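You operate a simulated robot arm through the tools that you are given. There is no shell and no other tool. Be economical: measure what you need, move in short steps, check, and stop when the job is done.

Carry out the task below with a simulated robot arm. There is one attempt and no reset: what you move stays moved.

JOB
Fetch the long brown block and set it on the narrow white table top.

Only the result counts: the job must be done as asked and must still hold three seconds after the hand-in. Knocking over, shifting, dropping, spilling or breaking anything else fails it.

ROBOT AND FRAMES
A 6-joint arm with a two-finger parallel gripper on a trunk, on a base that drives. Base frame: it is fixed to the floor where the robot stands at the start and does not move with it; the origin is under the middle of the robot, x ahead of it, y to its left, z up. Readings come in mm, rad, newtons and seconds.
With the tool pointing down near the work surface it reaches from about 320 to 700 mm from the robot's upright axis, wherever it stands. Its first joint turns from -2.897 to 2.897 rad. Places, roughly: narrow white table top [-1000, -900, 800]. Payload 4.1 kg.
Tool frame: the origin (TCP) lies between the finger pads and is the grasp point; the fingertips stand 23 mm ahead of it; z points along the fingers, y is the line along which they close. Largest opening 94 mm; finger width 38, thickness 10; the body of the gripper, 54 by 96 mm, starts 39 mm behind the TCP.
Orientation is that of the tool frame in the base frame, as a unit quaternion [w, x, y, z]. With the fingers straight down and closing along the base's y, the tool's x points along the base's -x, its y along +y and its z along -z.

CONTROLS
- The arm moves only by the tool servo_tool. Its argument "series" is a list of rows, each a list of 3 entries, a list of its own where there are three numbers: the shift along the base's x, y, z in m, then the turn, a rotation vector about the base's x, y, z in degrees, then the finger opening in m, from 0 to 0.094. In form: [[[tx, ty, tz], [rx, ry, rz], claw], ...]. A call has 1 to 10 rows; each row shifts and turns the commanded pose from where the row before left it. A row lasts 0.2 s, in which the tool goes at most 50 mm and 0.15 rad; a call with a longer step from one row to the next is refused whole, and so is a gripper value outside its range. Where a pose cannot be reached the arm comes as near as it can. A force on the tool above 40 N (or 10 N above the force at the start of the call, whichever is more), or a blocked arm, ends the call early, and 0.2 s more pass. The fingers move at their own pace (about 45 mm/s each) and stop on an object; they squeeze with about 44 N. The grip force told is the motor's: it shows also when the fingers shut on nothing. Time passes only in rows, and 0.2 s behind the last, so rows that do not move let the fingers close. The reply holds the time, the measured pose of the TCP, the force on the tool along the base axes, the opening and the grip force, in the units named above and with some noise.
- Cameras (640 x 400 px; columns grow to the right, rows downward): "scene" is now at [18.6, 136.2, 1392]; the picture's right is [-0.35, -0.94, 0.00], its down [-0.61, 0.23, -0.76] and it looks along [0.71, -0.27, -0.65] (base axes); focal length 256 px, centre (320, 200). "wrist" rides on the gripper at [86, 16, -74] in the tool frame; the picture's right is [-0.18, 0.98, 0.00], its down [-0.58, -0.11, -0.81] and it looks along [-0.79, -0.15, 0.59] (tool axes); focal length 243 px, centre (320, 200). There is no depth. A picture from a camera that has moved, and an enlarged one, comes with that camera's place and axes in the base frame and with its lens.
- camera(camera): a new picture of that camera. It takes no simulated time.
- lift_body(by): slides the trunk up (or, below 0, down) by that many mm; the arm and the scene camera ride with it, the base frame stays. It gives what a move gives, with no picture.
- drive_base(legs): drives the robot by 1 to 6 legs, each [ahead, turn to the left] in mm and rad, along the robot's own axes; the way and the turn of a leg run together, so that a leg with both is an arc; at most 1500 mm and 3.142 rad a leg. The arm and the cameras ride along, it lands a little off, and it stops where it bumps. It gives what a move gives.
- aim_head(pan, tilt): turns the head with the scene camera to pan (to the left, within 2.705 rad either way) and tilt (down, from -0.506 to 1.204), counted from straight ahead of the robot. It gives what a move gives.
- inspect(camera, box): a new picture of the part [left, top, right, bottom] of that camera's present view, enlarged. It takes no simulated time.
- close_job(): hands the job in; it is judged then, once.

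Work in short steps. Places have to be worked out from the pictures, the camera data and where the tool is seen: move nearer, look again, correct. Check each grasp and each placing, and mend what went wrong. You have 120 turns and 78 pictures in all, those below and enlarged ones among them. Open the gripper and draw the arm clear of the work before you hand the job in, unless the task says otherwise; then end with one line.

The tools are called after ">>>" by a JSON object that holds its "op" and its "data". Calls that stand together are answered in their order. servo_tool: Moves the arm, as the interface text tells. Its arguments: {"type":"object","properties":{"series":{"type":"array","items":{"type":"array"}}},"required":["series"]} The other tools are called the same way: lift_body (by) slides the trunk up or down; drive_base (legs) drives the base; aim_head (pan, tilt) turns the head that bears the scene camera; camera (camera) takes a picture; inspect (camera, box) takes an enlarged picture of a part of a camera's view; close_job () hands the job in.

At the start:

```text
clock: 0.0
tcp_pos: [415.1, -111.9, 1047.2]
orientation: [0.0, 0.0, 1.0, 0.0]
ft_force: [0.3, 0.0, 0.8]
finger_gap: 93.7
grasp_force: 0.0
trunk travel left (down, up): [-350.0, 240.0]
robot x, y, heading: [-0.4, -0.1, -0.001]
head pan, tilt: [-0.358, 0.707]
```

scene: 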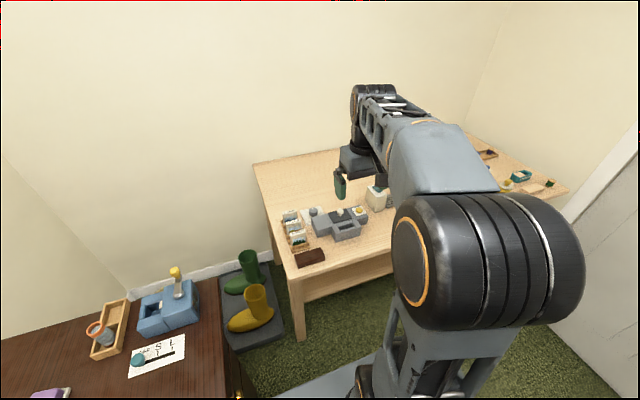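
wrist: 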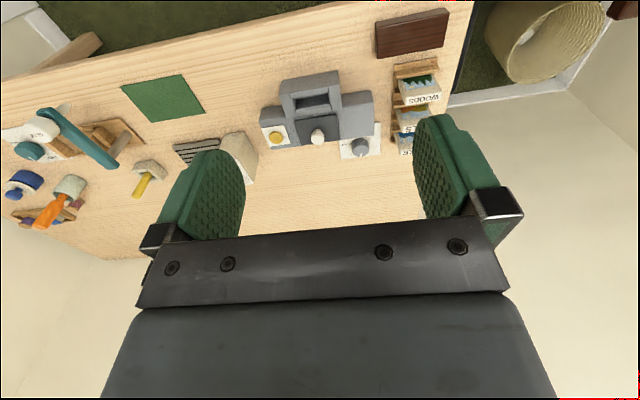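

The brown block shows near (475, -3, 755) in both pictures. I'll enlarge it in both views to get its shape and turn.

>>> {"op": "inspect", "data": {"camera": "wrist", "box": [340, 0, 500, 100]}}

>>> {"op": "inspect", "data": {"camera": "scene", "box": [250, 180, 410, 280]}}

```text
4.00 times, centred on (420, 50) of wrist
camera zoom: at [328.6, -95.3, 1121.0], right [0.18, 0.98, 0.0], down [0.58, -0.11, 0.81], along [0.79, -0.15, -0.59], focal length 970 px, centre (-80, 800)
```

zoom: 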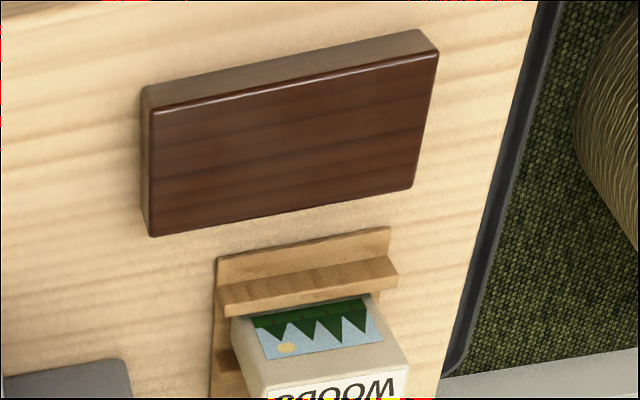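

```text
4.00 times, centred on (330, 230) of scene
camera zoom: at [18.6, 136.2, 1392.0], right [-0.35, -0.94, 0.0], down [-0.61, 0.23, -0.76], along [0.71, -0.27, -0.65], focal length 1023 px, centre (280, 80)
```

zoom: 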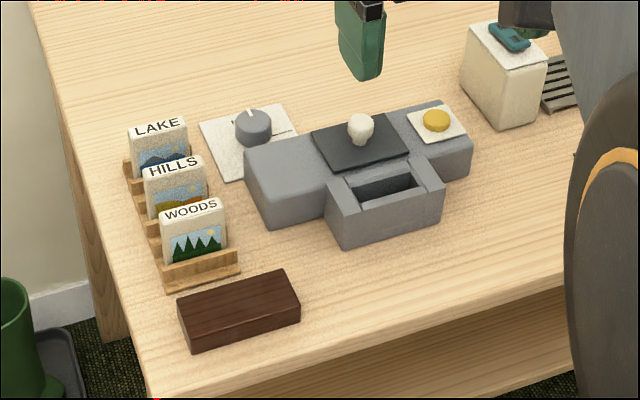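

The block is about 84 mm (along y) by 38 mm (along x), centred near (474, -4), with its top around z 765. The card rack starts around x 518. Before planning the carry I'll look at the white table.

>>> {"op": "aim_head", "data": {"pan": -2.4, "tilt": 0.5}}

>>> {"op": "camera", "data": {"camera": "scene"}}

```text
clock: 2.0
tcp_pos: [415.2, -111.5, 1046.5]
orientation: [0.0, 0.0, 1.0, 0.0]
ft_force: [0.0, 0.0, -0.1]
finger_gap: 93.8
grasp_force: 0.0
trunk travel left (down, up): [-350.0, 240.0]
robot x, y, heading: [-1.3, 2.6, 0.0]
head pan, tilt: [-2.4, 0.499]
```

```text
73 pictures are left
camera scene: at [-127.8, 104.3, 1410.3], right [-0.68, 0.74, 0.0], down [0.35, 0.32, -0.88], along [-0.65, -0.59, -0.48], focal length 256 px, centre (320, 200)
```

scene: 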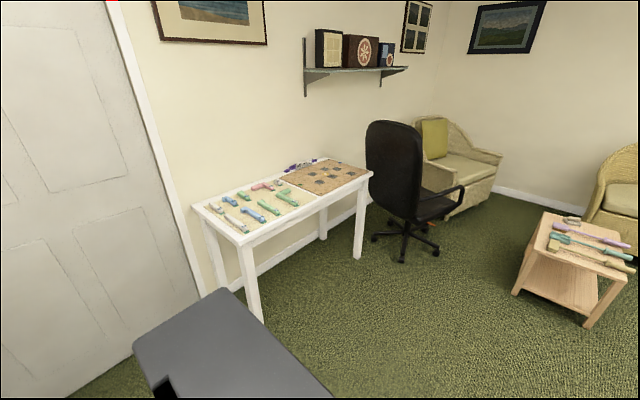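

The white table holds many small items, so I need a free spot on it. I'll enlarge it.

>>> {"op": "inspect", "data": {"camera": "scene", "box": [185, 140, 385, 265]}}

```text
3.20 times, centred on (285, 202) of scene
camera zoom: at [-127.8, 104.3, 1410.3], right [-0.68, 0.74, 0.0], down [0.35, 0.32, -0.88], along [-0.65, -0.59, -0.48], focal length 818 px, centre (432, 192)
```

zoom: 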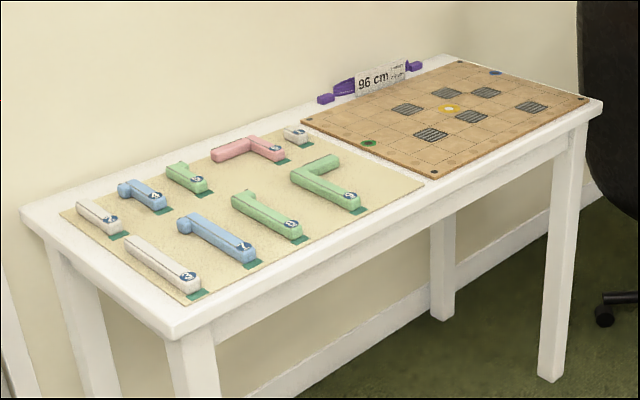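

The table top spans about x -1455..-490 and y -1055..-640. There is a free strip about 45 mm wide along its near (+x) end, with the block's long side along y. I'll pick by closing across the 38 mm width, gripping towards the block's -y end, so I turn the tool +90° while moving above it.

>>> {"op": "servo_tool", "data": {"series": [[[0.006, 0.009, -0.012], [0, 0, 8.5], 0.094], [[0.006, 0.009, -0.012], [0, 0, 8.5], 0.094], [[0.006, 0.009, -0.012], [0, 0, 8.5], 0.094], [[0.006, 0.009, -0.012], [0, 0, 8.5], 0.094], [[0.006, 0.009, -0.012], [0, 0, 8.5], 0.094], [[0.006, 0.009, -0.012], [0, 0, 8.5], 0.094], [[0.006, 0.009, -0.012], [0, 0, 8.5], 0.094], [[0.006, 0.009, -0.012], [0, 0, 8.5], 0.094], [[0.006, 0.009, -0.012], [0, 0, 8.5], 0.094], [[0.005, 0.009, -0.012], [0, 0, 8.5], 0.094]]}}

>>> {"op": "servo_tool", "data": {"series": [[[0, 0, -0.015], [0, 0, 5], 0.06], [[0, 0, -0.015], [0, 0, 0], 0.054], [[0, 0, -0.015], [0, 0, 0], 0.054], [[0, 0, -0.012], [0, 0, 0], 0.054], [[0, 0, 0], [0, 0, 0], 0.054]]}}

>>> {"op": "camera", "data": {"camera": "wrist"}}

```text
clock: 4.2
tcp_pos: [473.7, -20.6, 926.7]
orientation: [0.0, -0.676, 0.737, 0.0]
ft_force: [-1.1, 0.5, 0.6]
finger_gap: 94.0
grasp_force: 0.0
trunk travel left (down, up): [-350.0, 240.0]
robot x, y, heading: [1.5, -2.0, -0.003]
head pan, tilt: [-2.4, 0.499]
```

```text
clock: 5.4
tcp_pos: [474.5, -21.1, 869.4]
orientation: [0.0, 0.707, -0.707, 0.0]
ft_force: [1.2, 0.1, -0.3]
finger_gap: 54.2
grasp_force: 0.1
trunk travel left (down, up): [-350.0, 240.0]
robot x, y, heading: [1.3, 1.2, 0.0]
head pan, tilt: [-2.4, 0.499]
```

```text
71 pictures are left
camera wrist: at [457.9, -107.9, 944.1], right [-0.98, 0.18, 0.0], down [0.11, 0.58, 0.81], along [0.15, 0.79, -0.59], focal length 243 px, centre (320, 200)
```

wrist: 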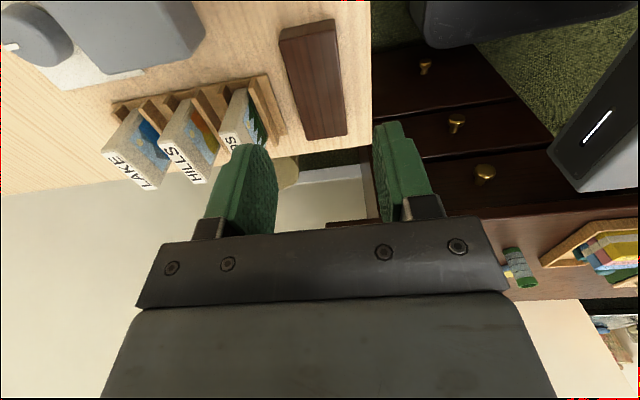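

The tool is turned and above the block. I'll enlarge the view to refine the block's position and the rack clearance.

>>> {"op": "inspect", "data": {"camera": "wrist", "box": [200, 0, 440, 150]}}

```text
2.67 times, centred on (320, 75) of wrist
camera zoom: at [457.9, -107.9, 944.1], right [-0.98, 0.18, 0.0], down [0.11, 0.58, 0.81], along [0.15, 0.79, -0.59], focal length 647 px, centre (320, 533)
```

zoom: 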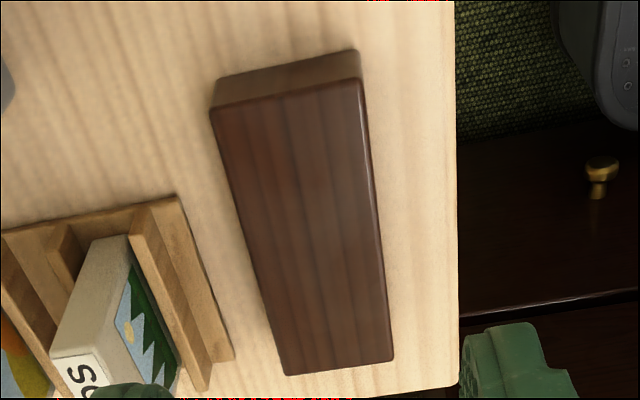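

Refined: block centre is about (478, -2), top around z 760, and the rack edge is near x 518. I'll narrow the opening to 48 mm and descend at x 477, y -22.

>>> {"op": "servo_tool", "data": {"series": [[[0.0025, -0.001, -0.015], [0, 0, 0], 0.048], [[0, 0, -0.015], [0, 0, 0], 0.048], [[0, 0, -0.015], [0, 0, 0], 0.048], [[0, 0, -0.015], [0, 0, 0], 0.048], [[0, 0, -0.012], [0, 0, 0], 0.048], [[0, 0, 0], [0, 0, 0], 0.048]]}}

>>> {"op": "camera", "data": {"camera": "wrist"}}

```text
clock: 6.8
tcp_pos: [477.6, -22.2, 797.5]
orientation: [0.0, 0.708, -0.707, 0.0]
ft_force: [0.2, -0.5, 0.3]
finger_gap: 47.7
grasp_force: 0.1
trunk travel left (down, up): [-350.0, 240.0]
robot x, y, heading: [-2.2, 3.0, 0.001]
head pan, tilt: [-2.4, 0.499]
```

```text
69 pictures are left
camera wrist: at [460.8, -109.0, 872.0], right [-0.98, 0.18, 0.0], down [0.11, 0.58, 0.81], along [0.15, 0.79, -0.59], focal length 243 px, centre (320, 200)
```

wrist: 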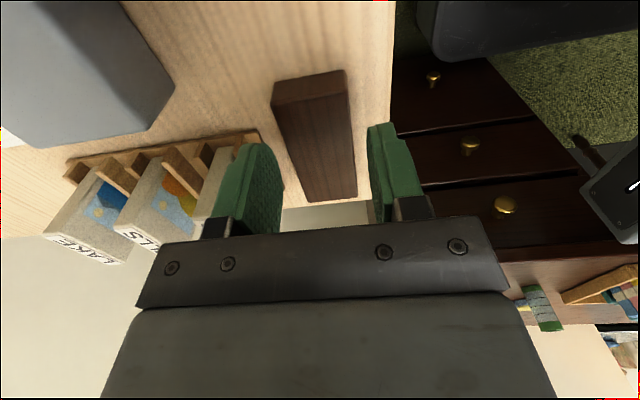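

The block is centred at x ≈ 478 between the fingers. I'll go down to TCP z 766, with the tips just above the table.

>>> {"op": "servo_tool", "data": {"series": [[[0.0005, 0, -0.01], [0, 0, 0], 0.048], [[0, 0, -0.01], [0, 0, 0], 0.048], [[0, 0, -0.006], [0, 0, 0], 0.048], [[0, 0, -0.005], [0, 0, 0], 0.048], [[0, 0, 0], [0, 0, 0], 0.048]]}}

```text
clock: 8.0
tcp_pos: [476.9, -21.5, 767.4]
orientation: [0.001, -0.707, 0.707, -0.001]
ft_force: [-0.3, -0.6, 0.4]
finger_gap: 48.0
grasp_force: 0.0
trunk travel left (down, up): [-350.0, 240.0]
robot x, y, heading: [0.8, -0.6, -0.003]
head pan, tilt: [-2.4, 0.499]
```

No contact on the way down; I'll close the fingers.

>>> {"op": "servo_tool", "data": {"series": [[[0, 0, 0], [0, 0, 0], 0.03], [[0, 0, 0], [0, 0, 0], 0.02], [[0, 0, 0], [0, 0, 0], 0.02], [[0, 0, 0], [0, 0, 0], 0.02]]}}

>>> {"op": "camera", "data": {"camera": "wrist"}}

```text
clock: 9.0
tcp_pos: [477.0, -22.1, 767.1]
orientation: [0.0, 0.708, -0.707, 0.0]
ft_force: [-0.1, 0.1, -0.5]
finger_gap: 38.9
grasp_force: 44.3
trunk travel left (down, up): [-350.0, 240.0]
robot x, y, heading: [-0.8, 1.2, 0.005]
head pan, tilt: [-2.4, 0.499]
```

```text
68 pictures are left
camera wrist: at [460.7, -108.9, 841.2], right [-0.98, 0.18, 0.0], down [0.11, 0.58, 0.81], along [0.15, 0.79, -0.59], focal length 243 px, centre (320, 200)
```

wrist: 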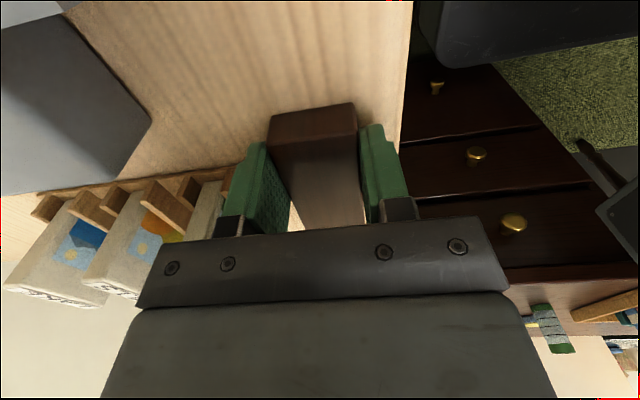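

Gripped at 38.9 mm with 44 N. The block's underside is about 27 mm below the TCP. I'll lift straight up.

>>> {"op": "servo_tool", "data": {"series": [[[0, 0, 0.01], [0, 0, 0], 0.02], [[0, 0, 0.02], [0, 0, 0], 0.02], [[0, 0, 0.02], [0, 0, 0], 0.02], [[0, 0, 0.025], [0, 0, 0], 0.02], [[0, 0, 0.025], [0, 0, 0], 0.02], [[0, 0, 0.025], [0, 0, 0], 0.02], [[0, 0, 0.025], [0, 0, 0], 0.02], [[0, 0, 0.025], [0, 0, 0], 0.02], [[0, 0, 0.025], [0, 0, 0], 0.02], [[0, 0, 0], [0, 0, 0], 0.02]]}}

>>> {"op": "camera", "data": {"camera": "wrist"}}

>>> {"op": "aim_head", "data": {"pan": -2.7, "tilt": 0.8}}

>>> {"op": "camera", "data": {"camera": "scene"}}

```text
clock: 11.2
tcp_pos: [478.7, -22.4, 967.5]
orientation: [0.0, 0.707, -0.707, 0.0]
ft_force: [-0.4, 0.4, -0.7]
finger_gap: 39.1
grasp_force: 43.6
trunk travel left (down, up): [-350.0, 240.0]
robot x, y, heading: [-0.8, -3.1, -0.001]
head pan, tilt: [-2.4, 0.499]
```

```text
67 pictures are left
camera wrist: at [462.1, -108.9, 1041.6], right [-0.98, 0.18, 0.0], down [0.11, 0.58, 0.81], along [0.15, 0.79, -0.59], focal length 243 px, centre (320, 200)
```

wrist: 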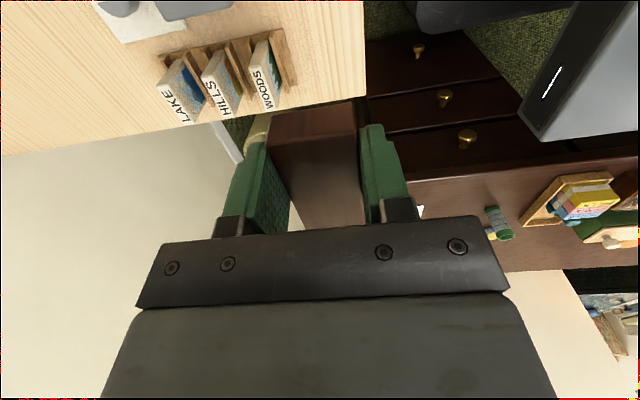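

```text
clock: 12.0
tcp_pos: [480.2, -22.2, 966.1]
orientation: [0.0, 0.707, -0.707, -0.001]
ft_force: [-0.1, 0.4, -0.7]
finger_gap: 39.1
grasp_force: 44.1
trunk travel left (down, up): [-350.0, 240.0]
robot x, y, heading: [0.2, 0.9, 0.002]
head pan, tilt: [-2.7, 0.799]
```

```text
66 pictures are left
camera scene: at [-133.6, 131.3, 1384.4], right [-0.43, 0.9, 0.0], down [0.65, 0.31, -0.7], along [-0.63, -0.3, -0.72], focal length 256 px, centre (320, 200)
```

scene: 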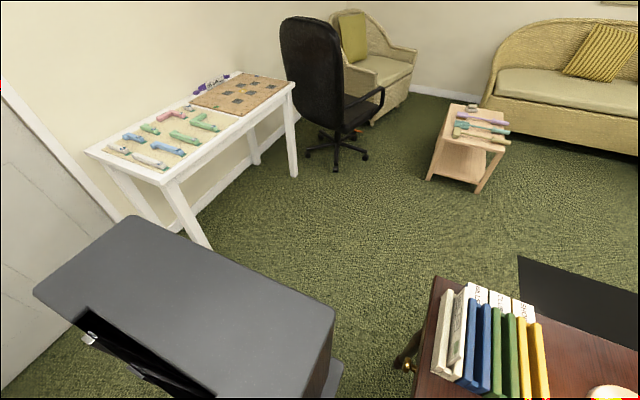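

The block is held and clear. The dark desk runs along y ≈ 270 beside the robot, so I won't turn the base. Floor behind is free: I'll reverse straight about 512 mm so that the spot lies to the robot's right within reach.

>>> {"op": "drive_base", "data": {"legs": [[-512, 0]]}}

>>> {"op": "aim_head", "data": {"pan": -1.6, "tilt": 0.75}}

>>> {"op": "camera", "data": {"camera": "scene"}}

```text
clock: 14.9
tcp_pos: [-31.3, -22.8, 967.0]
orientation: [0.0, -0.706, 0.708, 0.0]
ft_force: [0.4, -0.1, -0.8]
finger_gap: 39.1
grasp_force: 43.4
trunk travel left (down, up): [-350.0, 240.0]
robot x, y, heading: [-512.7, 0.5, -0.003]
head pan, tilt: [-2.7, 0.799]
```

```text
clock: 16.3
tcp_pos: [-31.6, -22.4, 965.8]
orientation: [0.0, -0.706, 0.708, -0.001]
ft_force: [0.1, 0.4, -0.3]
finger_gap: 39.0
grasp_force: 43.7
trunk travel left (down, up): [-350.0, 240.0]
robot x, y, heading: [-511.7, -0.5, -0.003]
head pan, tilt: [-1.6, 0.75]
```

```text
65 pictures are left
camera scene: at [-573.7, 83.8, 1388.3], right [-1.0, 0.03, 0.0], down [0.02, 0.68, -0.73], along [-0.02, -0.73, -0.68], focal length 256 px, centre (320, 200)
```

scene: 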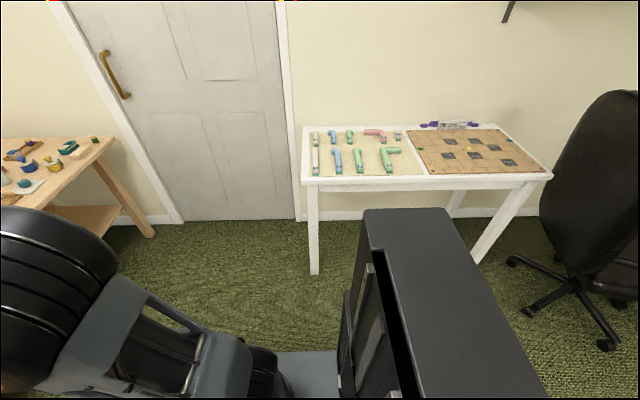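

The table is now in good view. I'll enlarge its near-end strip to measure it.

>>> {"op": "inspect", "data": {"camera": "scene", "box": [290, 115, 418, 195]}}

```text
5.00 times, centred on (354, 155) of scene
camera zoom: at [-573.7, 83.8, 1388.3], right [-1.0, 0.03, 0.0], down [0.02, 0.68, -0.73], along [-0.02, -0.73, -0.68], focal length 1279 px, centre (150, 425)
```

zoom: 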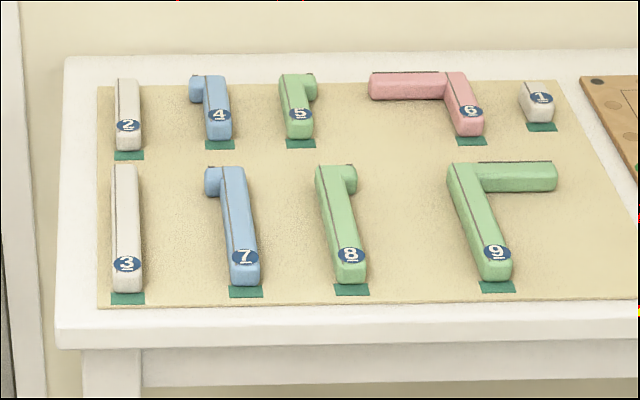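

The strip at the near end is about 32–46 mm wide. I'll swing the arm to the robot's right along an arc, turning the tool -180° so that the gripped end faces the table's front edge.

>>> {"op": "servo_tool", "data": {"series": [[[-0.0027, -0.0332, 0], [0, 0, -8.18], 0.02], [[-0.005, -0.0329, 0], [0, 0, -8.18], 0.02], [[-0.0073, -0.0325, 0], [0, 0, -8.18], 0.02], [[-0.0095, -0.0319, 0], [0, 0, -8.18], 0.02], [[-0.0117, -0.0312, 0], [0, 0, -8.18], 0.02], [[-0.0138, -0.0303, 0], [0, 0, -8.18], 0.02], [[-0.0159, -0.0293, 0], [0, 0, -8.18], 0.02], [[-0.0179, -0.0281, 0], [0, 0, -8.18], 0.02]]}}

>>> {"op": "servo_tool", "data": {"series": [[[-0.0198, -0.0268, 0], [0, 0, -8.18], 0.02], [[-0.0216, -0.0254, 0], [0, 0, -8.18], 0.02], [[-0.0233, -0.0238, 0], [0, 0, -8.18], 0.02], [[-0.0249, -0.0221, 0], [0, 0, -8.18], 0.02], [[-0.0263, -0.0204, 0], [0, 0, -8.18], 0.02], [[-0.0277, -0.0185, 0], [0, 0, -8.18], 0.02], [[-0.0289, -0.0165, 0], [0, 0, -8.18], 0.02]]}}

>>> {"op": "servo_tool", "data": {"series": [[[-0.03, -0.0144, 0], [0, 0, -8.18], 0.02], [[-0.0309, -0.0124, 0], [0, 0, -8.18], 0.02], [[-0.0317, -0.0102, 0], [0, 0, -8.18], 0.02], [[-0.0323, -0.0079, 0], [0, 0, -8.18], 0.02], [[-0.0328, -0.0057, 0], [0, 0, -8.18], 0.02], [[-0.0331, -0.0034, 0], [0, 0, -8.18], 0.02], [[-0.0333, -0.0012, 0], [0, 0, -8.18], 0.02], [[0, 0, 0], [0, 0, 0], 0.02]]}}

>>> {"op": "camera", "data": {"camera": "wrist"}}

>>> {"op": "camera", "data": {"camera": "scene"}}

```text
clock: 18.1
tcp_pos: [-116.2, -272.4, 967.3]
orientation: [-0.001, -0.21, 0.978, 0.0]
ft_force: [-0.4, -0.4, 0.1]
finger_gap: 39.0
grasp_force: 44.0
trunk travel left (down, up): [-350.0, 240.0]
robot x, y, heading: [-508.7, -2.5, -0.004]
head pan, tilt: [-1.6, 0.75]
```

```text
clock: 19.7
tcp_pos: [-289.5, -424.7, 965.5]
orientation: [0.0, 0.283, 0.959, 0.001]
ft_force: [0.0, -0.3, 0.3]
finger_gap: 38.9
grasp_force: 44.2
trunk travel left (down, up): [-350.0, 240.0]
robot x, y, heading: [-510.6, 1.7, -0.002]
head pan, tilt: [-1.6, 0.75]
```

```text
clock: 21.5
tcp_pos: [-512.6, -480.6, 966.8]
orientation: [0.0, 0.709, 0.705, 0.0]
ft_force: [0.4, 0.1, -0.2]
finger_gap: 39.0
grasp_force: 44.3
trunk travel left (down, up): [-350.0, 240.0]
robot x, y, heading: [-510.4, 3.0, 0.0]
head pan, tilt: [-1.6, 0.75]
```

```text
63 pictures are left
camera wrist: at [-496.4, -394.8, 1041.3], right [0.98, -0.19, 0.0], down [-0.11, -0.58, 0.81], along [-0.15, -0.79, -0.59], focal length 243 px, centre (320, 200)
```

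wrist: 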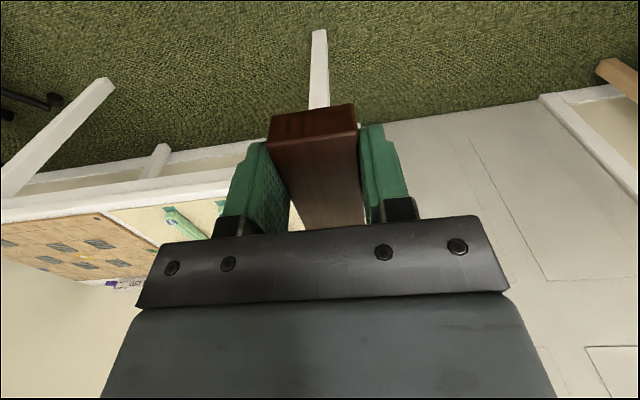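

```text
62 pictures are left
camera scene: at [-574.0, 83.6, 1388.3], right [-1.0, 0.03, 0.0], down [0.02, 0.68, -0.73], along [-0.02, -0.73, -0.68], focal length 256 px, centre (320, 200)
```

scene: 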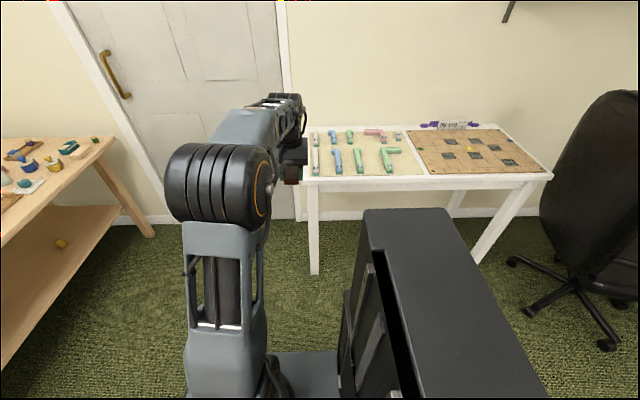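

The gripper hides the table corner. I'll shift the arm +x for a clear wrist view of the strip.

>>> {"op": "servo_tool", "data": {"series": [[[0.04, -0.01, 0], [0, 0, 0], 0.02], [[0.04, -0.02, 0], [0, 0, 0], 0.02], [[0.04, -0.02, 0], [0, 0, 0], 0.02], [[0.04, 0, 0], [0, 0, 0], 0.02], [[0, 0, 0], [0, 0, 0], 0.02]]}}

>>> {"op": "camera", "data": {"camera": "wrist"}}

>>> {"op": "inspect", "data": {"camera": "wrist", "box": [80, 120, 260, 232]}}

```text
clock: 22.7
tcp_pos: [-352.9, -532.8, 966.7]
orientation: [0.0, 0.708, 0.706, 0.0]
ft_force: [0.1, 0.0, 0.1]
finger_gap: 38.9
grasp_force: 44.2
trunk travel left (down, up): [-350.0, 240.0]
robot x, y, heading: [-513.0, 2.1, -0.002]
head pan, tilt: [-1.6, 0.75]
```

```text
61 pictures are left
camera wrist: at [-336.4, -445.3, 1040.6], right [0.98, -0.19, 0.0], down [-0.11, -0.58, 0.81], along [-0.15, -0.79, -0.59], focal length 243 px, centre (320, 200)
```

wrist: 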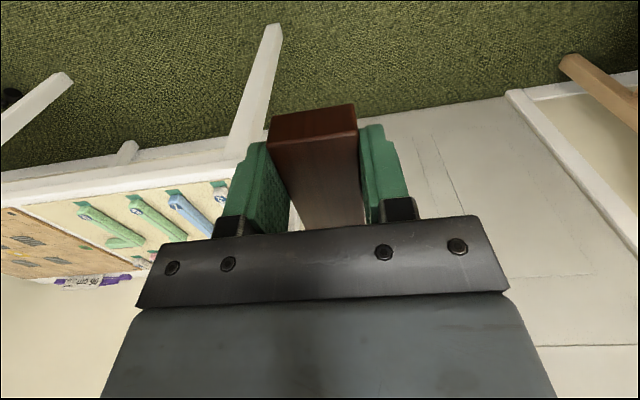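

```text
3.56 times, centred on (170, 176) of wrist
camera zoom: at [-336.4, -445.3, 1040.6], right [0.98, -0.19, 0.0], down [-0.11, -0.58, 0.81], along [-0.15, -0.79, -0.59], focal length 863 px, centre (853, 285)
```

zoom: 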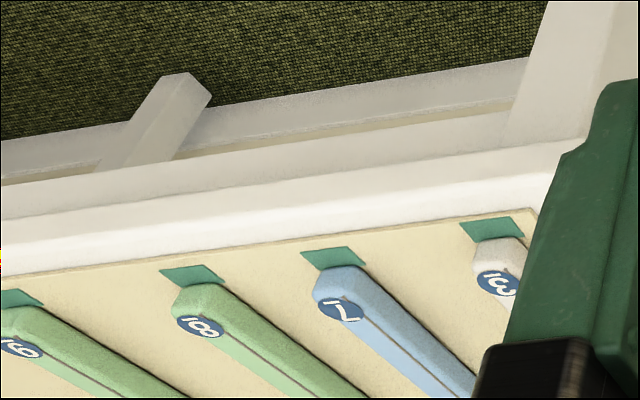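

Three views agree if the table top is at z ≈ 767: the end edge is at x ≈ -515, the mat edge at x ≈ -553 and the front edge at y ≈ -695. That is a bit too far from the robot axis, so I'll shift the base about 110 mm toward the table, first backing clear of the desk.

>>> {"op": "drive_base", "data": {"legs": [[-450, 0], [0, -0.25], [440, 0], [0, 0.25]]}}

>>> {"op": "camera", "data": {"camera": "wrist"}}

>>> {"op": "camera", "data": {"camera": "scene"}}

```text
clock: 29.4
tcp_pos: [-372.0, -639.3, 965.2]
orientation: [0.0, 0.707, 0.707, 0.0]
ft_force: [0.4, 1.0, -0.6]
finger_gap: 39.1
grasp_force: 43.8
trunk travel left (down, up): [-350.0, 240.0]
robot x, y, heading: [-531.2, -104.0, -0.001]
head pan, tilt: [-1.6, 0.75]
```

```text
59 pictures are left
camera wrist: at [-355.3, -553.8, 1040.6], right [0.98, -0.18, 0.0], down [-0.11, -0.58, 0.81], along [-0.15, -0.79, -0.59], focal length 243 px, centre (320, 200)
```

wrist: 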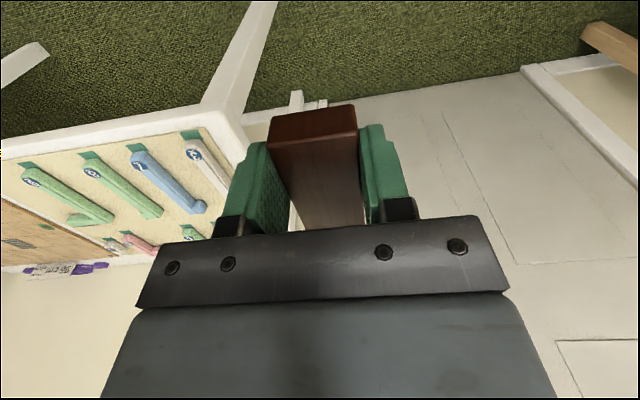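

```text
58 pictures are left
camera scene: at [-593.2, -25.3, 1388.4], right [-1.0, 0.03, 0.0], down [0.02, 0.68, -0.73], along [-0.02, -0.73, -0.68], focal length 256 px, centre (320, 200)
```

scene: 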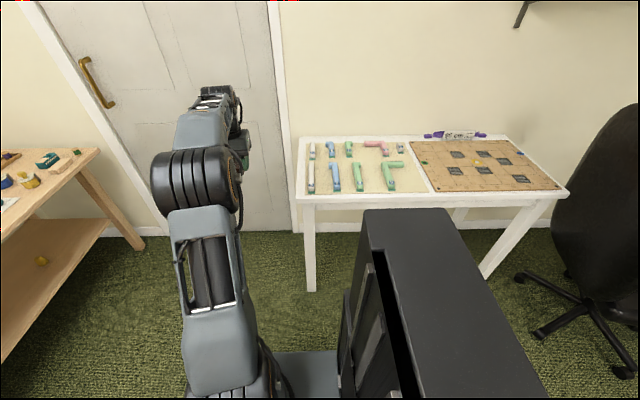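

The shift worked and the table corner is in the wrist view. I'll enlarge both views.

>>> {"op": "inspect", "data": {"camera": "wrist", "box": [120, 100, 280, 200]}}

>>> {"op": "inspect", "data": {"camera": "scene", "box": [285, 130, 413, 210]}}

```text
4.00 times, centred on (200, 150) of wrist
camera zoom: at [-355.3, -553.8, 1040.6], right [0.98, -0.18, 0.0], down [-0.11, -0.58, 0.81], along [-0.15, -0.79, -0.59], focal length 970 px, centre (800, 400)
```

zoom: 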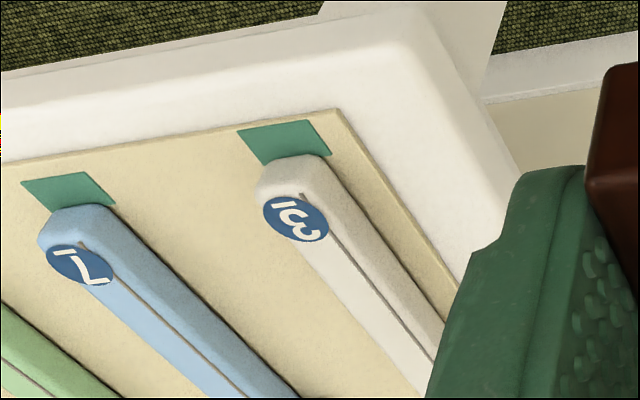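

```text
5.00 times, centred on (349, 170) of scene
camera zoom: at [-593.2, -25.3, 1388.4], right [-1.0, 0.03, 0.0], down [0.02, 0.68, -0.73], along [-0.02, -0.73, -0.68], focal length 1279 px, centre (175, 350)
```

zoom: 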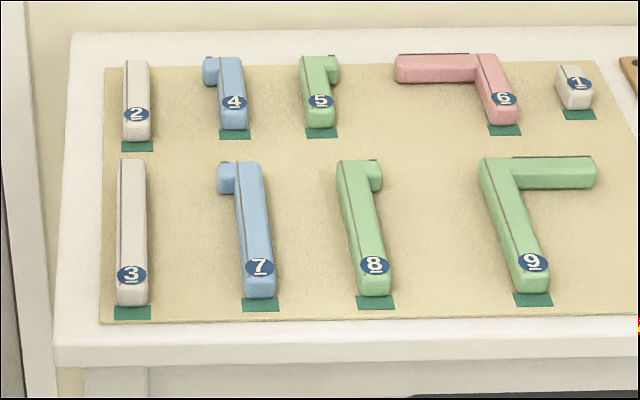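

The views intersect nicely: mat corner (-555, -736), table top z ≈ 756, flat edge near x -515, front edge y ≈ -717, item 3 beyond x -567 and y -755. I'll move to (-530, -731) at height, then come down to z 850.

>>> {"op": "servo_tool", "data": {"series": [[[-0.04, -0.023, 0], [0, 0, 0], 0.02], [[-0.04, -0.023, 0], [0, 0, 0], 0.02], [[-0.04, -0.023, 0], [0, 0, 0], 0.02], [[-0.038, -0.023, 0], [0, 0, 0], 0.02], [[0, 0, -0.03], [0, 0, 0], 0.02], [[0, 0, -0.03], [0, 0, 0], 0.02], [[0, 0, -0.03], [0, 0, 0], 0.02], [[0, 0, -0.025], [0, 0, 0], 0.02], [[0, 0, 0], [0, 0, 0], 0.02]]}}

>>> {"op": "camera", "data": {"camera": "wrist"}}

>>> {"op": "inspect", "data": {"camera": "scene", "box": [265, 110, 393, 190]}}

```text
clock: 31.4
tcp_pos: [-521.9, -719.9, 849.2]
orientation: [0.0, 0.707, 0.707, 0.0]
ft_force: [0.6, -0.2, -0.4]
finger_gap: 38.9
grasp_force: 43.8
out of reach, approached as far as the arm can: row 4
trunk travel left (down, up): [-350.0, 240.0]
robot x, y, heading: [-531.7, -102.1, -0.001]
head pan, tilt: [-1.6, 0.75]
```

```text
55 pictures are left
camera wrist: at [-504.1, -634.6, 923.1], right [0.98, -0.18, 0.0], down [-0.11, -0.58, 0.81], along [-0.15, -0.79, -0.59], focal length 243 px, centre (320, 200)
```

wrist: 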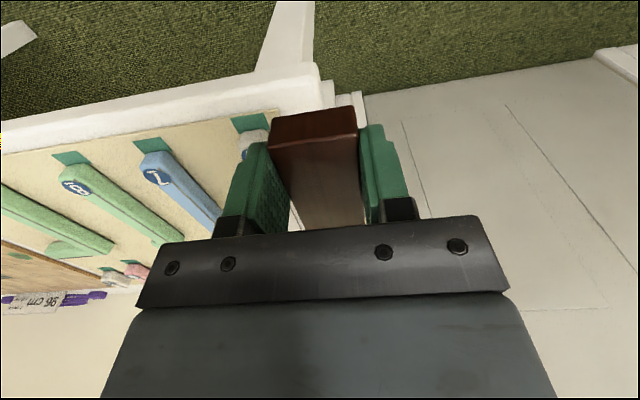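

```text
5.00 times, centred on (329, 150) of scene
camera zoom: at [-593.4, -25.6, 1388.4], right [-1.0, 0.03, 0.0], down [0.02, 0.68, -0.73], along [-0.02, -0.73, -0.68], focal length 1279 px, centre (275, 450)
```

zoom: 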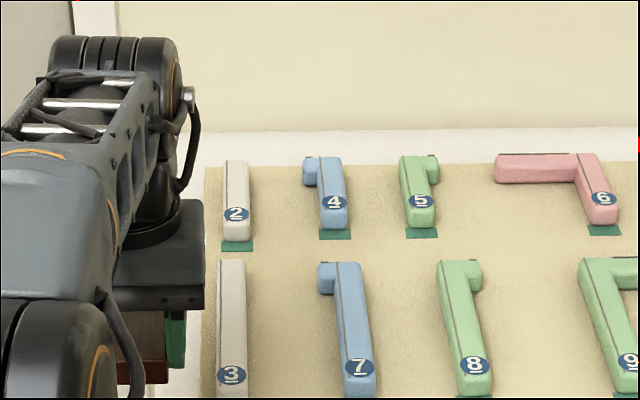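

The high waypoint was slightly out of reach, so the tool is at (-522, -720). The mat corner re-measures at (-555, -736). I'll correct and descend to z 810.

>>> {"op": "servo_tool", "data": {"series": [[[-0.004, 0, -0.02], [0, 0, 0], 0.02], [[-0.004, 0, -0.02], [0, 0, 0], 0.02], [[0, -0.006, 0], [0, 0, 0], 0.02], [[0, -0.005, 0], [0, 0, 0], 0.02], [[0, 0, 0], [0, 0, 0], 0.02]]}}

>>> {"op": "inspect", "data": {"camera": "wrist", "box": [200, 50, 440, 200]}}

```text
clock: 32.6
tcp_pos: [-527.6, -731.7, 809.1]
orientation: [0.001, 0.707, 0.707, 0.001]
ft_force: [-0.9, -0.2, 0.4]
finger_gap: 39.0
grasp_force: 44.0
trunk travel left (down, up): [-350.0, 240.0]
robot x, y, heading: [-531.2, -104.9, -0.0]
head pan, tilt: [-1.6, 0.75]
```

```text
2.67 times, centred on (320, 125) of wrist
camera zoom: at [-511.5, -645.5, 883.6], right [0.98, -0.18, 0.0], down [-0.11, -0.58, 0.81], along [-0.15, -0.79, -0.59], focal length 647 px, centre (320, 400)
```

zoom: 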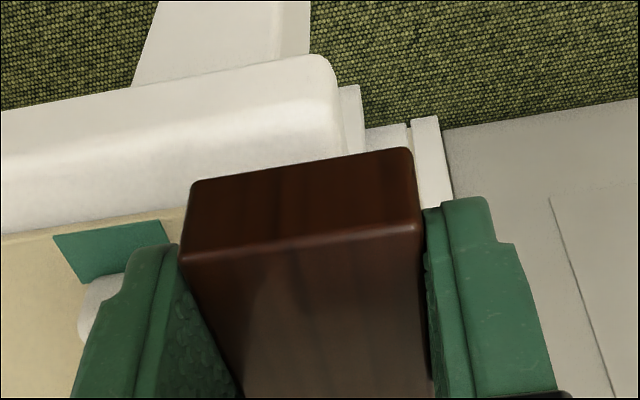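

The end edge now reads x ≈ -521 and the mat edge -555, so I'll centre the block at x -534.5 (a few mm of overhang, clear of the mat) and y -727, then go down to z 790.

>>> {"op": "servo_tool", "data": {"series": [[[-0.007, 0.0045, 0], [0, 0, 0], 0.02], [[0, 0, -0.008], [0, 0, 0], 0.02], [[0, 0, -0.008], [0, 0, 0], 0.02], [[0, 0, 0], [0, 0, 0], 0.02]]}}

>>> {"op": "inspect", "data": {"camera": "wrist", "box": [200, 50, 440, 200]}}

>>> {"op": "aim_head", "data": {"pan": -1.6, "tilt": 0.6}}

>>> {"op": "camera", "data": {"camera": "scene"}}

```text
clock: 33.6
tcp_pos: [-534.5, -728.2, 793.6]
orientation: [0.0, 0.708, 0.707, 0.0]
ft_force: [-0.7, -0.9, -0.2]
finger_gap: 39.2
grasp_force: 43.6
trunk travel left (down, up): [-350.0, 240.0]
robot x, y, heading: [-531.4, -107.5, 0.007]
head pan, tilt: [-1.6, 0.75]
```

```text
2.67 times, centred on (320, 125) of wrist
camera zoom: at [-518.2, -641.2, 867.6], right [0.98, -0.18, 0.0], down [-0.11, -0.58, 0.81], along [-0.15, -0.79, -0.59], focal length 647 px, centre (320, 400)
```

zoom: 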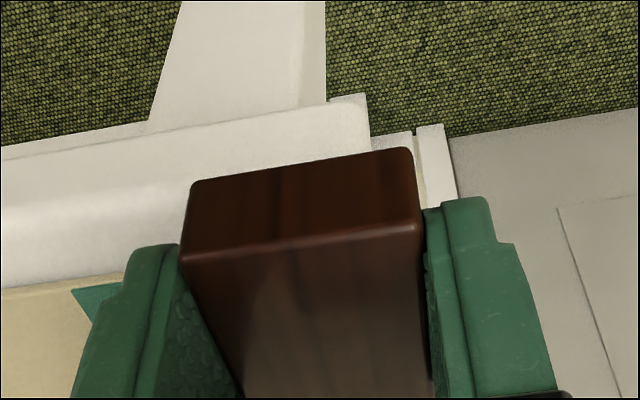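

```text
clock: 34.3
tcp_pos: [-534.4, -727.0, 793.0]
orientation: [0.0, 0.707, 0.707, -0.001]
ft_force: [-0.1, -0.1, 0.6]
finger_gap: 38.8
grasp_force: 43.9
trunk travel left (down, up): [-350.0, 240.0]
robot x, y, heading: [-529.6, -109.2, -0.0]
head pan, tilt: [-1.6, 0.6]
```

```text
51 pictures are left
camera scene: at [-593.5, -30.9, 1401.2], right [-1.0, 0.03, 0.0], down [0.02, 0.57, -0.82], along [-0.03, -0.82, -0.57], focal length 256 px, centre (320, 200)
```

scene: 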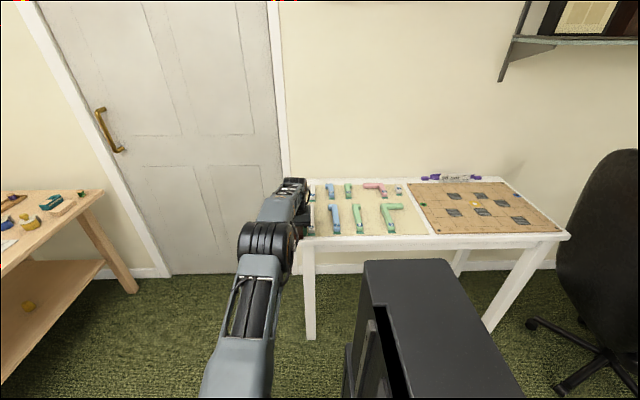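

The block will rest on the strip with its centre about 10 mm inside the edge. I'll lower it in small steps until I feel contact.

>>> {"op": "servo_tool", "data": {"series": [[[0, 0, -0.003], [0, 0, 0], 0.02], [[0, 0, -0.002], [0, 0, 0], 0.02], [[0, 0, -0.002], [0, 0, 0], 0.02], [[0, 0, 0], [0, 0, 0], 0.02]]}}

>>> {"op": "inspect", "data": {"camera": "wrist", "box": [200, 50, 440, 200]}}

```text
clock: 35.3
tcp_pos: [-533.6, -726.8, 785.7]
orientation: [-0.001, 0.707, 0.707, -0.001]
ft_force: [0.6, 0.3, -0.4]
finger_gap: 39.0
grasp_force: 43.6
trunk travel left (down, up): [-350.0, 240.0]
robot x, y, heading: [-534.3, -107.0, 0.0]
head pan, tilt: [-1.6, 0.6]
```

```text
2.67 times, centred on (320, 125) of wrist
camera zoom: at [-518.5, -641.3, 860.5], right [0.98, -0.18, 0.0], down [-0.11, -0.58, 0.81], along [-0.15, -0.79, -0.59], focal length 647 px, centre (320, 400)
```

zoom: 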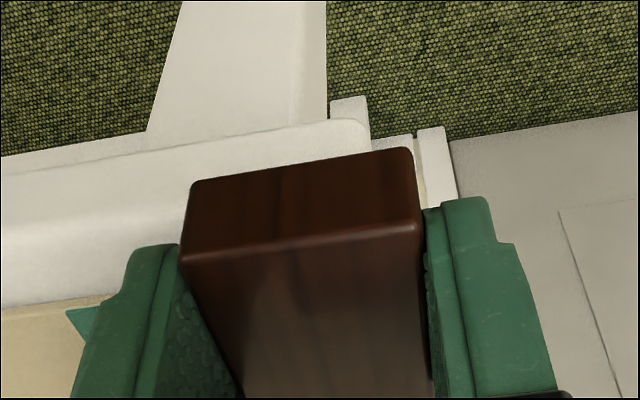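

Still no contact, and the overhang now looks like only about 7 mm. I'll keep lowering.

>>> {"op": "servo_tool", "data": {"series": [[[0, 0, -0.002], [0, 0, 0], 0.02], [[0, 0, -0.001], [0, 0, 0], 0.02], [[0, 0, -0.001], [0, 0, 0], 0.02], [[0, 0, 0], [0, 0, 0], 0.02]]}}

```text
clock: 36.3
tcp_pos: [-534.0, -728.4, 781.9]
orientation: [0.0, 0.706, 0.708, 0.0]
ft_force: [0.1, -0.7, 0.0]
finger_gap: 38.8
grasp_force: 44.6
trunk travel left (down, up): [-350.0, 240.0]
robot x, y, heading: [-532.6, -106.5, 0.0]
head pan, tilt: [-1.6, 0.6]
```

>>> {"op": "servo_tool", "data": {"series": [[[0, 0, -0.001], [0, 0, 0], 0.02], [[0, 0, -0.001], [0, 0, 0], 0.02], [[0, 0, -0.001], [0, 0, 0], 0.02], [[0, 0, 0], [0, 0, 0], 0.02]]}}

>>> {"op": "inspect", "data": {"camera": "wrist", "box": [200, 50, 440, 200]}}

```text
clock: 37.3
tcp_pos: [-536.0, -727.0, 779.9]
orientation: [0.0, 0.707, 0.707, 0.0]
ft_force: [0.2, 0.0, -1.0]
finger_gap: 39.0
grasp_force: 43.8
trunk travel left (down, up): [-350.0, 240.0]
robot x, y, heading: [-531.4, -111.0, 0.005]
head pan, tilt: [-1.6, 0.6]
```

```text
2.67 times, centred on (320, 125) of wrist
camera zoom: at [-518.4, -641.3, 853.4], right [0.98, -0.18, 0.0], down [-0.11, -0.58, 0.81], along [-0.15, -0.79, -0.59], focal length 647 px, centre (320, 400)
```

zoom: 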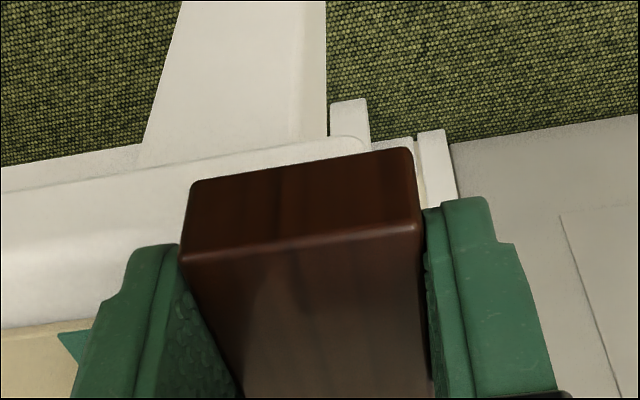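

No contact yet; the table front edge is still drawing toward the block's bottom edge in the picture, so the top is a bit lower. I'll continue down by millimetres.

>>> {"op": "servo_tool", "data": {"series": [[[0, 0, -0.001], [0, 0, 0], 0.02], [[0, 0, -0.001], [0, 0, 0], 0.02], [[0, 0, -0.001], [0, 0, 0], 0.02], [[0, 0, -0.001], [0, 0, 0], 0.02], [[0, 0, 0], [0, 0, 0], 0.02]]}}

>>> {"op": "inspect", "data": {"camera": "wrist", "box": [200, 50, 440, 200]}}

```text
clock: 38.5
tcp_pos: [-534.6, -726.5, 777.3]
orientation: [0.001, 0.707, 0.707, -0.002]
ft_force: [0.7, -1.9, 16.7]
finger_gap: 39.0
grasp_force: 43.5
trunk travel left (down, up): [-350.0, 240.0]
robot x, y, heading: [-528.0, -105.3, -0.003]
head pan, tilt: [-1.6, 0.6]
```

```text
2.67 times, centred on (320, 125) of wrist
camera zoom: at [-518.5, -640.8, 851.6], right [0.98, -0.18, 0.0], down [-0.11, -0.58, 0.81], along [-0.15, -0.8, -0.59], focal length 647 px, centre (320, 400)
```

zoom: 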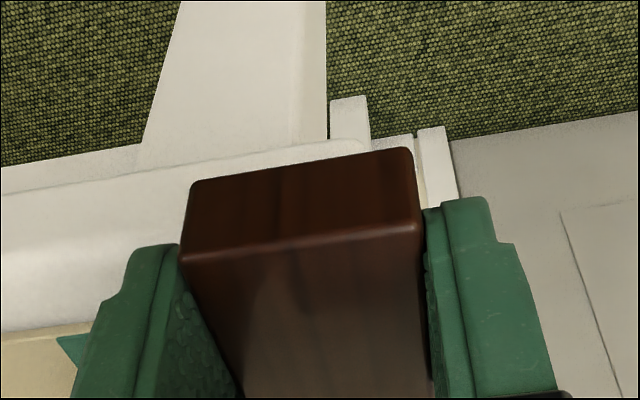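

Contact: 16.7 N upward at TCP z 777. I'll ease off a millimetre and open the fingers just a little to release.

>>> {"op": "servo_tool", "data": {"series": [[[0, 0, 0.0015], [0, 0, 0], 0.02], [[0, 0, 0], [0, 0, 0], 0.02]]}}

>>> {"op": "servo_tool", "data": {"series": [[[0, 0, 0], [0, 0, 0], 0.044], [[0, 0, 0], [0, 0, 0], 0.044]]}}

>>> {"op": "inspect", "data": {"camera": "wrist", "box": [200, 50, 440, 200]}}

```text
clock: 39.1
tcp_pos: [-534.3, -727.2, 777.1]
orientation: [0.001, 0.707, 0.707, -0.001]
ft_force: [-0.6, -6.8, 14.8]
finger_gap: 39.0
grasp_force: 43.6
trunk travel left (down, up): [-350.0, 240.0]
robot x, y, heading: [-531.3, -110.6, -0.001]
head pan, tilt: [-1.6, 0.6]
```

```text
clock: 39.7
tcp_pos: [-534.4, -727.1, 777.0]
orientation: [0.001, 0.706, 0.708, -0.001]
ft_force: [5.1, -8.2, 16.2]
finger_gap: 41.7
grasp_force: 0.1
trunk travel left (down, up): [-350.0, 240.0]
robot x, y, heading: [-526.6, -105.2, -0.0]
head pan, tilt: [-1.6, 0.6]
```

```text
2.67 times, centred on (320, 125) of wrist
camera zoom: at [-517.5, -641.0, 851.9], right [0.98, -0.18, 0.0], down [-0.11, -0.58, 0.81], along [-0.15, -0.79, -0.59], focal length 647 px, centre (320, 400)
```

zoom: 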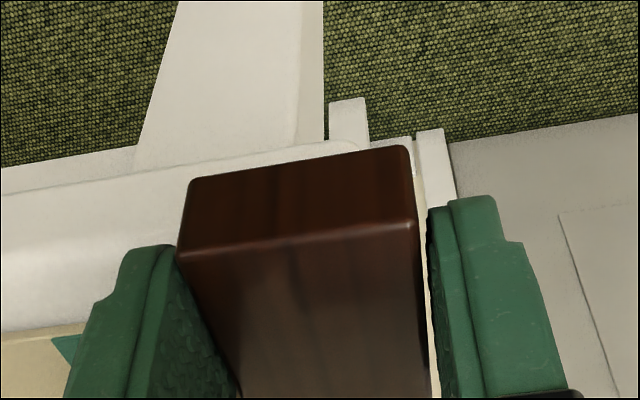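

The grip is released but a contact force remains: a fingertip seems to touch the mat or something beside it. I'll rise slowly without opening further.

>>> {"op": "servo_tool", "data": {"series": [[[0, 0, 0.001], [0, 0, 0], 0.0417], [[0, 0, 0.002], [0, 0, 0], 0.0417], [[0, 0, 0], [0, 0, 0], 0.0417]]}}

>>> {"op": "camera", "data": {"camera": "wrist"}}

```text
clock: 40.5
tcp_pos: [-535.9, -725.9, 777.7]
orientation: [-0.002, 0.708, 0.706, 0.003]
ft_force: [-0.1, 0.2, 0.1]
finger_gap: 42.1
grasp_force: 0.2
trunk travel left (down, up): [-350.0, 240.0]
robot x, y, heading: [-530.9, -108.4, 0.001]
head pan, tilt: [-1.6, 0.6]
```

```text
46 pictures are left
camera wrist: at [-519.5, -640.5, 852.7], right [0.98, -0.19, 0.0], down [-0.11, -0.59, 0.8], along [-0.15, -0.79, -0.6], focal length 243 px, centre (320, 200)
```

wrist: 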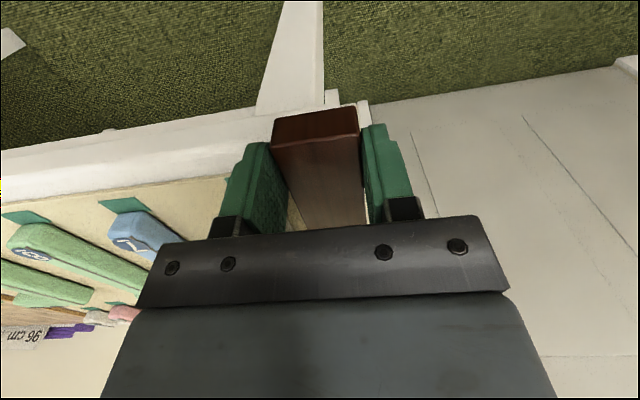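

The force is gone and the block stays behind as I rise. I'll continue upward and look.

>>> {"op": "servo_tool", "data": {"series": [[[0, 0, 0.003], [0, 0, 0], 0.044], [[0, 0, 0.005], [0, 0, 0], 0.046], [[0, 0, 0.007], [0, 0, 0], 0.046], [[0, 0, 0], [0, 0, 0], 0.046]]}}

>>> {"op": "inspect", "data": {"camera": "wrist", "box": [200, 50, 440, 200]}}

```text
clock: 41.5
tcp_pos: [-534.2, -727.4, 795.5]
orientation: [0.0, 0.707, 0.708, -0.001]
ft_force: [-0.3, 0.4, 0.0]
finger_gap: 46.0
grasp_force: 0.1
trunk travel left (down, up): [-350.0, 240.0]
robot x, y, heading: [-531.8, -110.1, -0.006]
head pan, tilt: [-1.6, 0.6]
```

```text
2.67 times, centred on (320, 125) of wrist
camera zoom: at [-518.3, -641.1, 869.5], right [0.98, -0.18, 0.0], down [-0.11, -0.58, 0.81], along [-0.15, -0.79, -0.59], focal length 647 px, centre (320, 400)
```

zoom: 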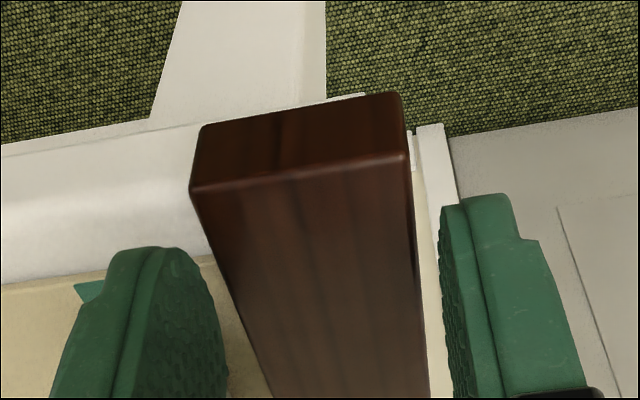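

Block is resting on the table corner. I'll rise further and check its seating.

>>> {"op": "servo_tool", "data": {"series": [[[0, 0, 0.02], [0, 0, 0], 0.05], [[0, 0, 0.025], [0, 0, 0], 0.05], [[0, 0, 0.025], [0, 0, 0], 0.05], [[0.015, 0.03, 0.02], [0, 0, 0], 0.05], [[0.02, 0.04, 0.0], [0, 0, 0], 0.05], [[0.02, 0.04, 0], [0, 0, 0], 0.05], [[0.02, 0.04, 0], [0, 0, 0], 0.05], [[0, 0, 0], [0, 0, 0], 0.05]]}}

>>> {"op": "camera", "data": {"camera": "wrist"}}

>>> {"op": "inspect", "data": {"camera": "wrist", "box": [160, 60, 320, 160]}}

>>> {"op": "inspect", "data": {"camera": "scene", "box": [275, 170, 403, 250]}}

```text
clock: 43.3
tcp_pos: [-459.9, -576.6, 885.1]
orientation: [0.001, 0.707, 0.707, -0.001]
ft_force: [0.5, -0.3, 0.4]
finger_gap: 50.0
grasp_force: 0.0
trunk travel left (down, up): [-350.0, 240.0]
robot x, y, heading: [-534.4, -108.8, -0.003]
head pan, tilt: [-1.6, 0.6]
```

```text
44 pictures are left
camera wrist: at [-443.3, -490.0, 959.7], right [0.98, -0.18, 0.0], down [-0.11, -0.58, 0.81], along [-0.15, -0.79, -0.59], focal length 243 px, centre (320, 200)
```

wrist: 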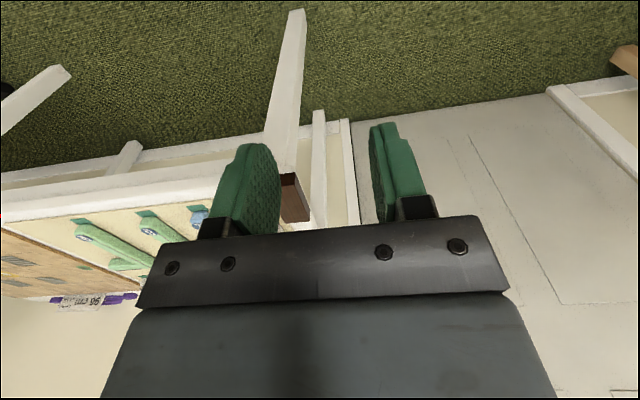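

```text
4.00 times, centred on (240, 110) of wrist
camera zoom: at [-443.3, -490.0, 959.7], right [0.98, -0.18, 0.0], down [-0.11, -0.58, 0.81], along [-0.15, -0.79, -0.59], focal length 970 px, centre (640, 560)
```

zoom: 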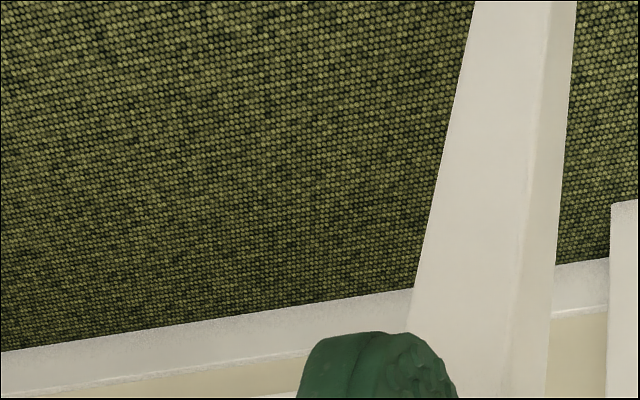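

```text
5.00 times, centred on (339, 210) of scene
camera zoom: at [-593.4, -30.5, 1401.2], right [-1.0, 0.03, 0.0], down [0.02, 0.56, -0.83], along [-0.03, -0.82, -0.56], focal length 1279 px, centre (225, 150)
```

zoom: 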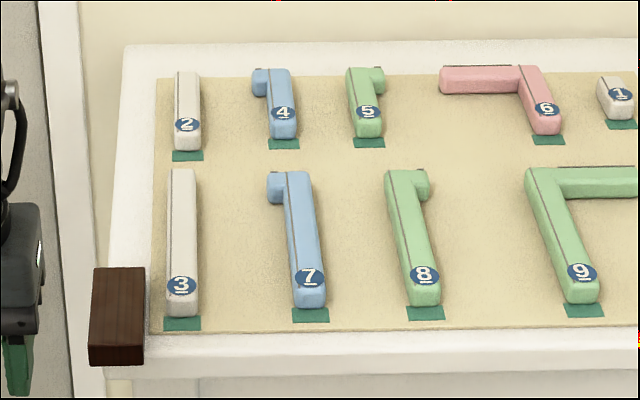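

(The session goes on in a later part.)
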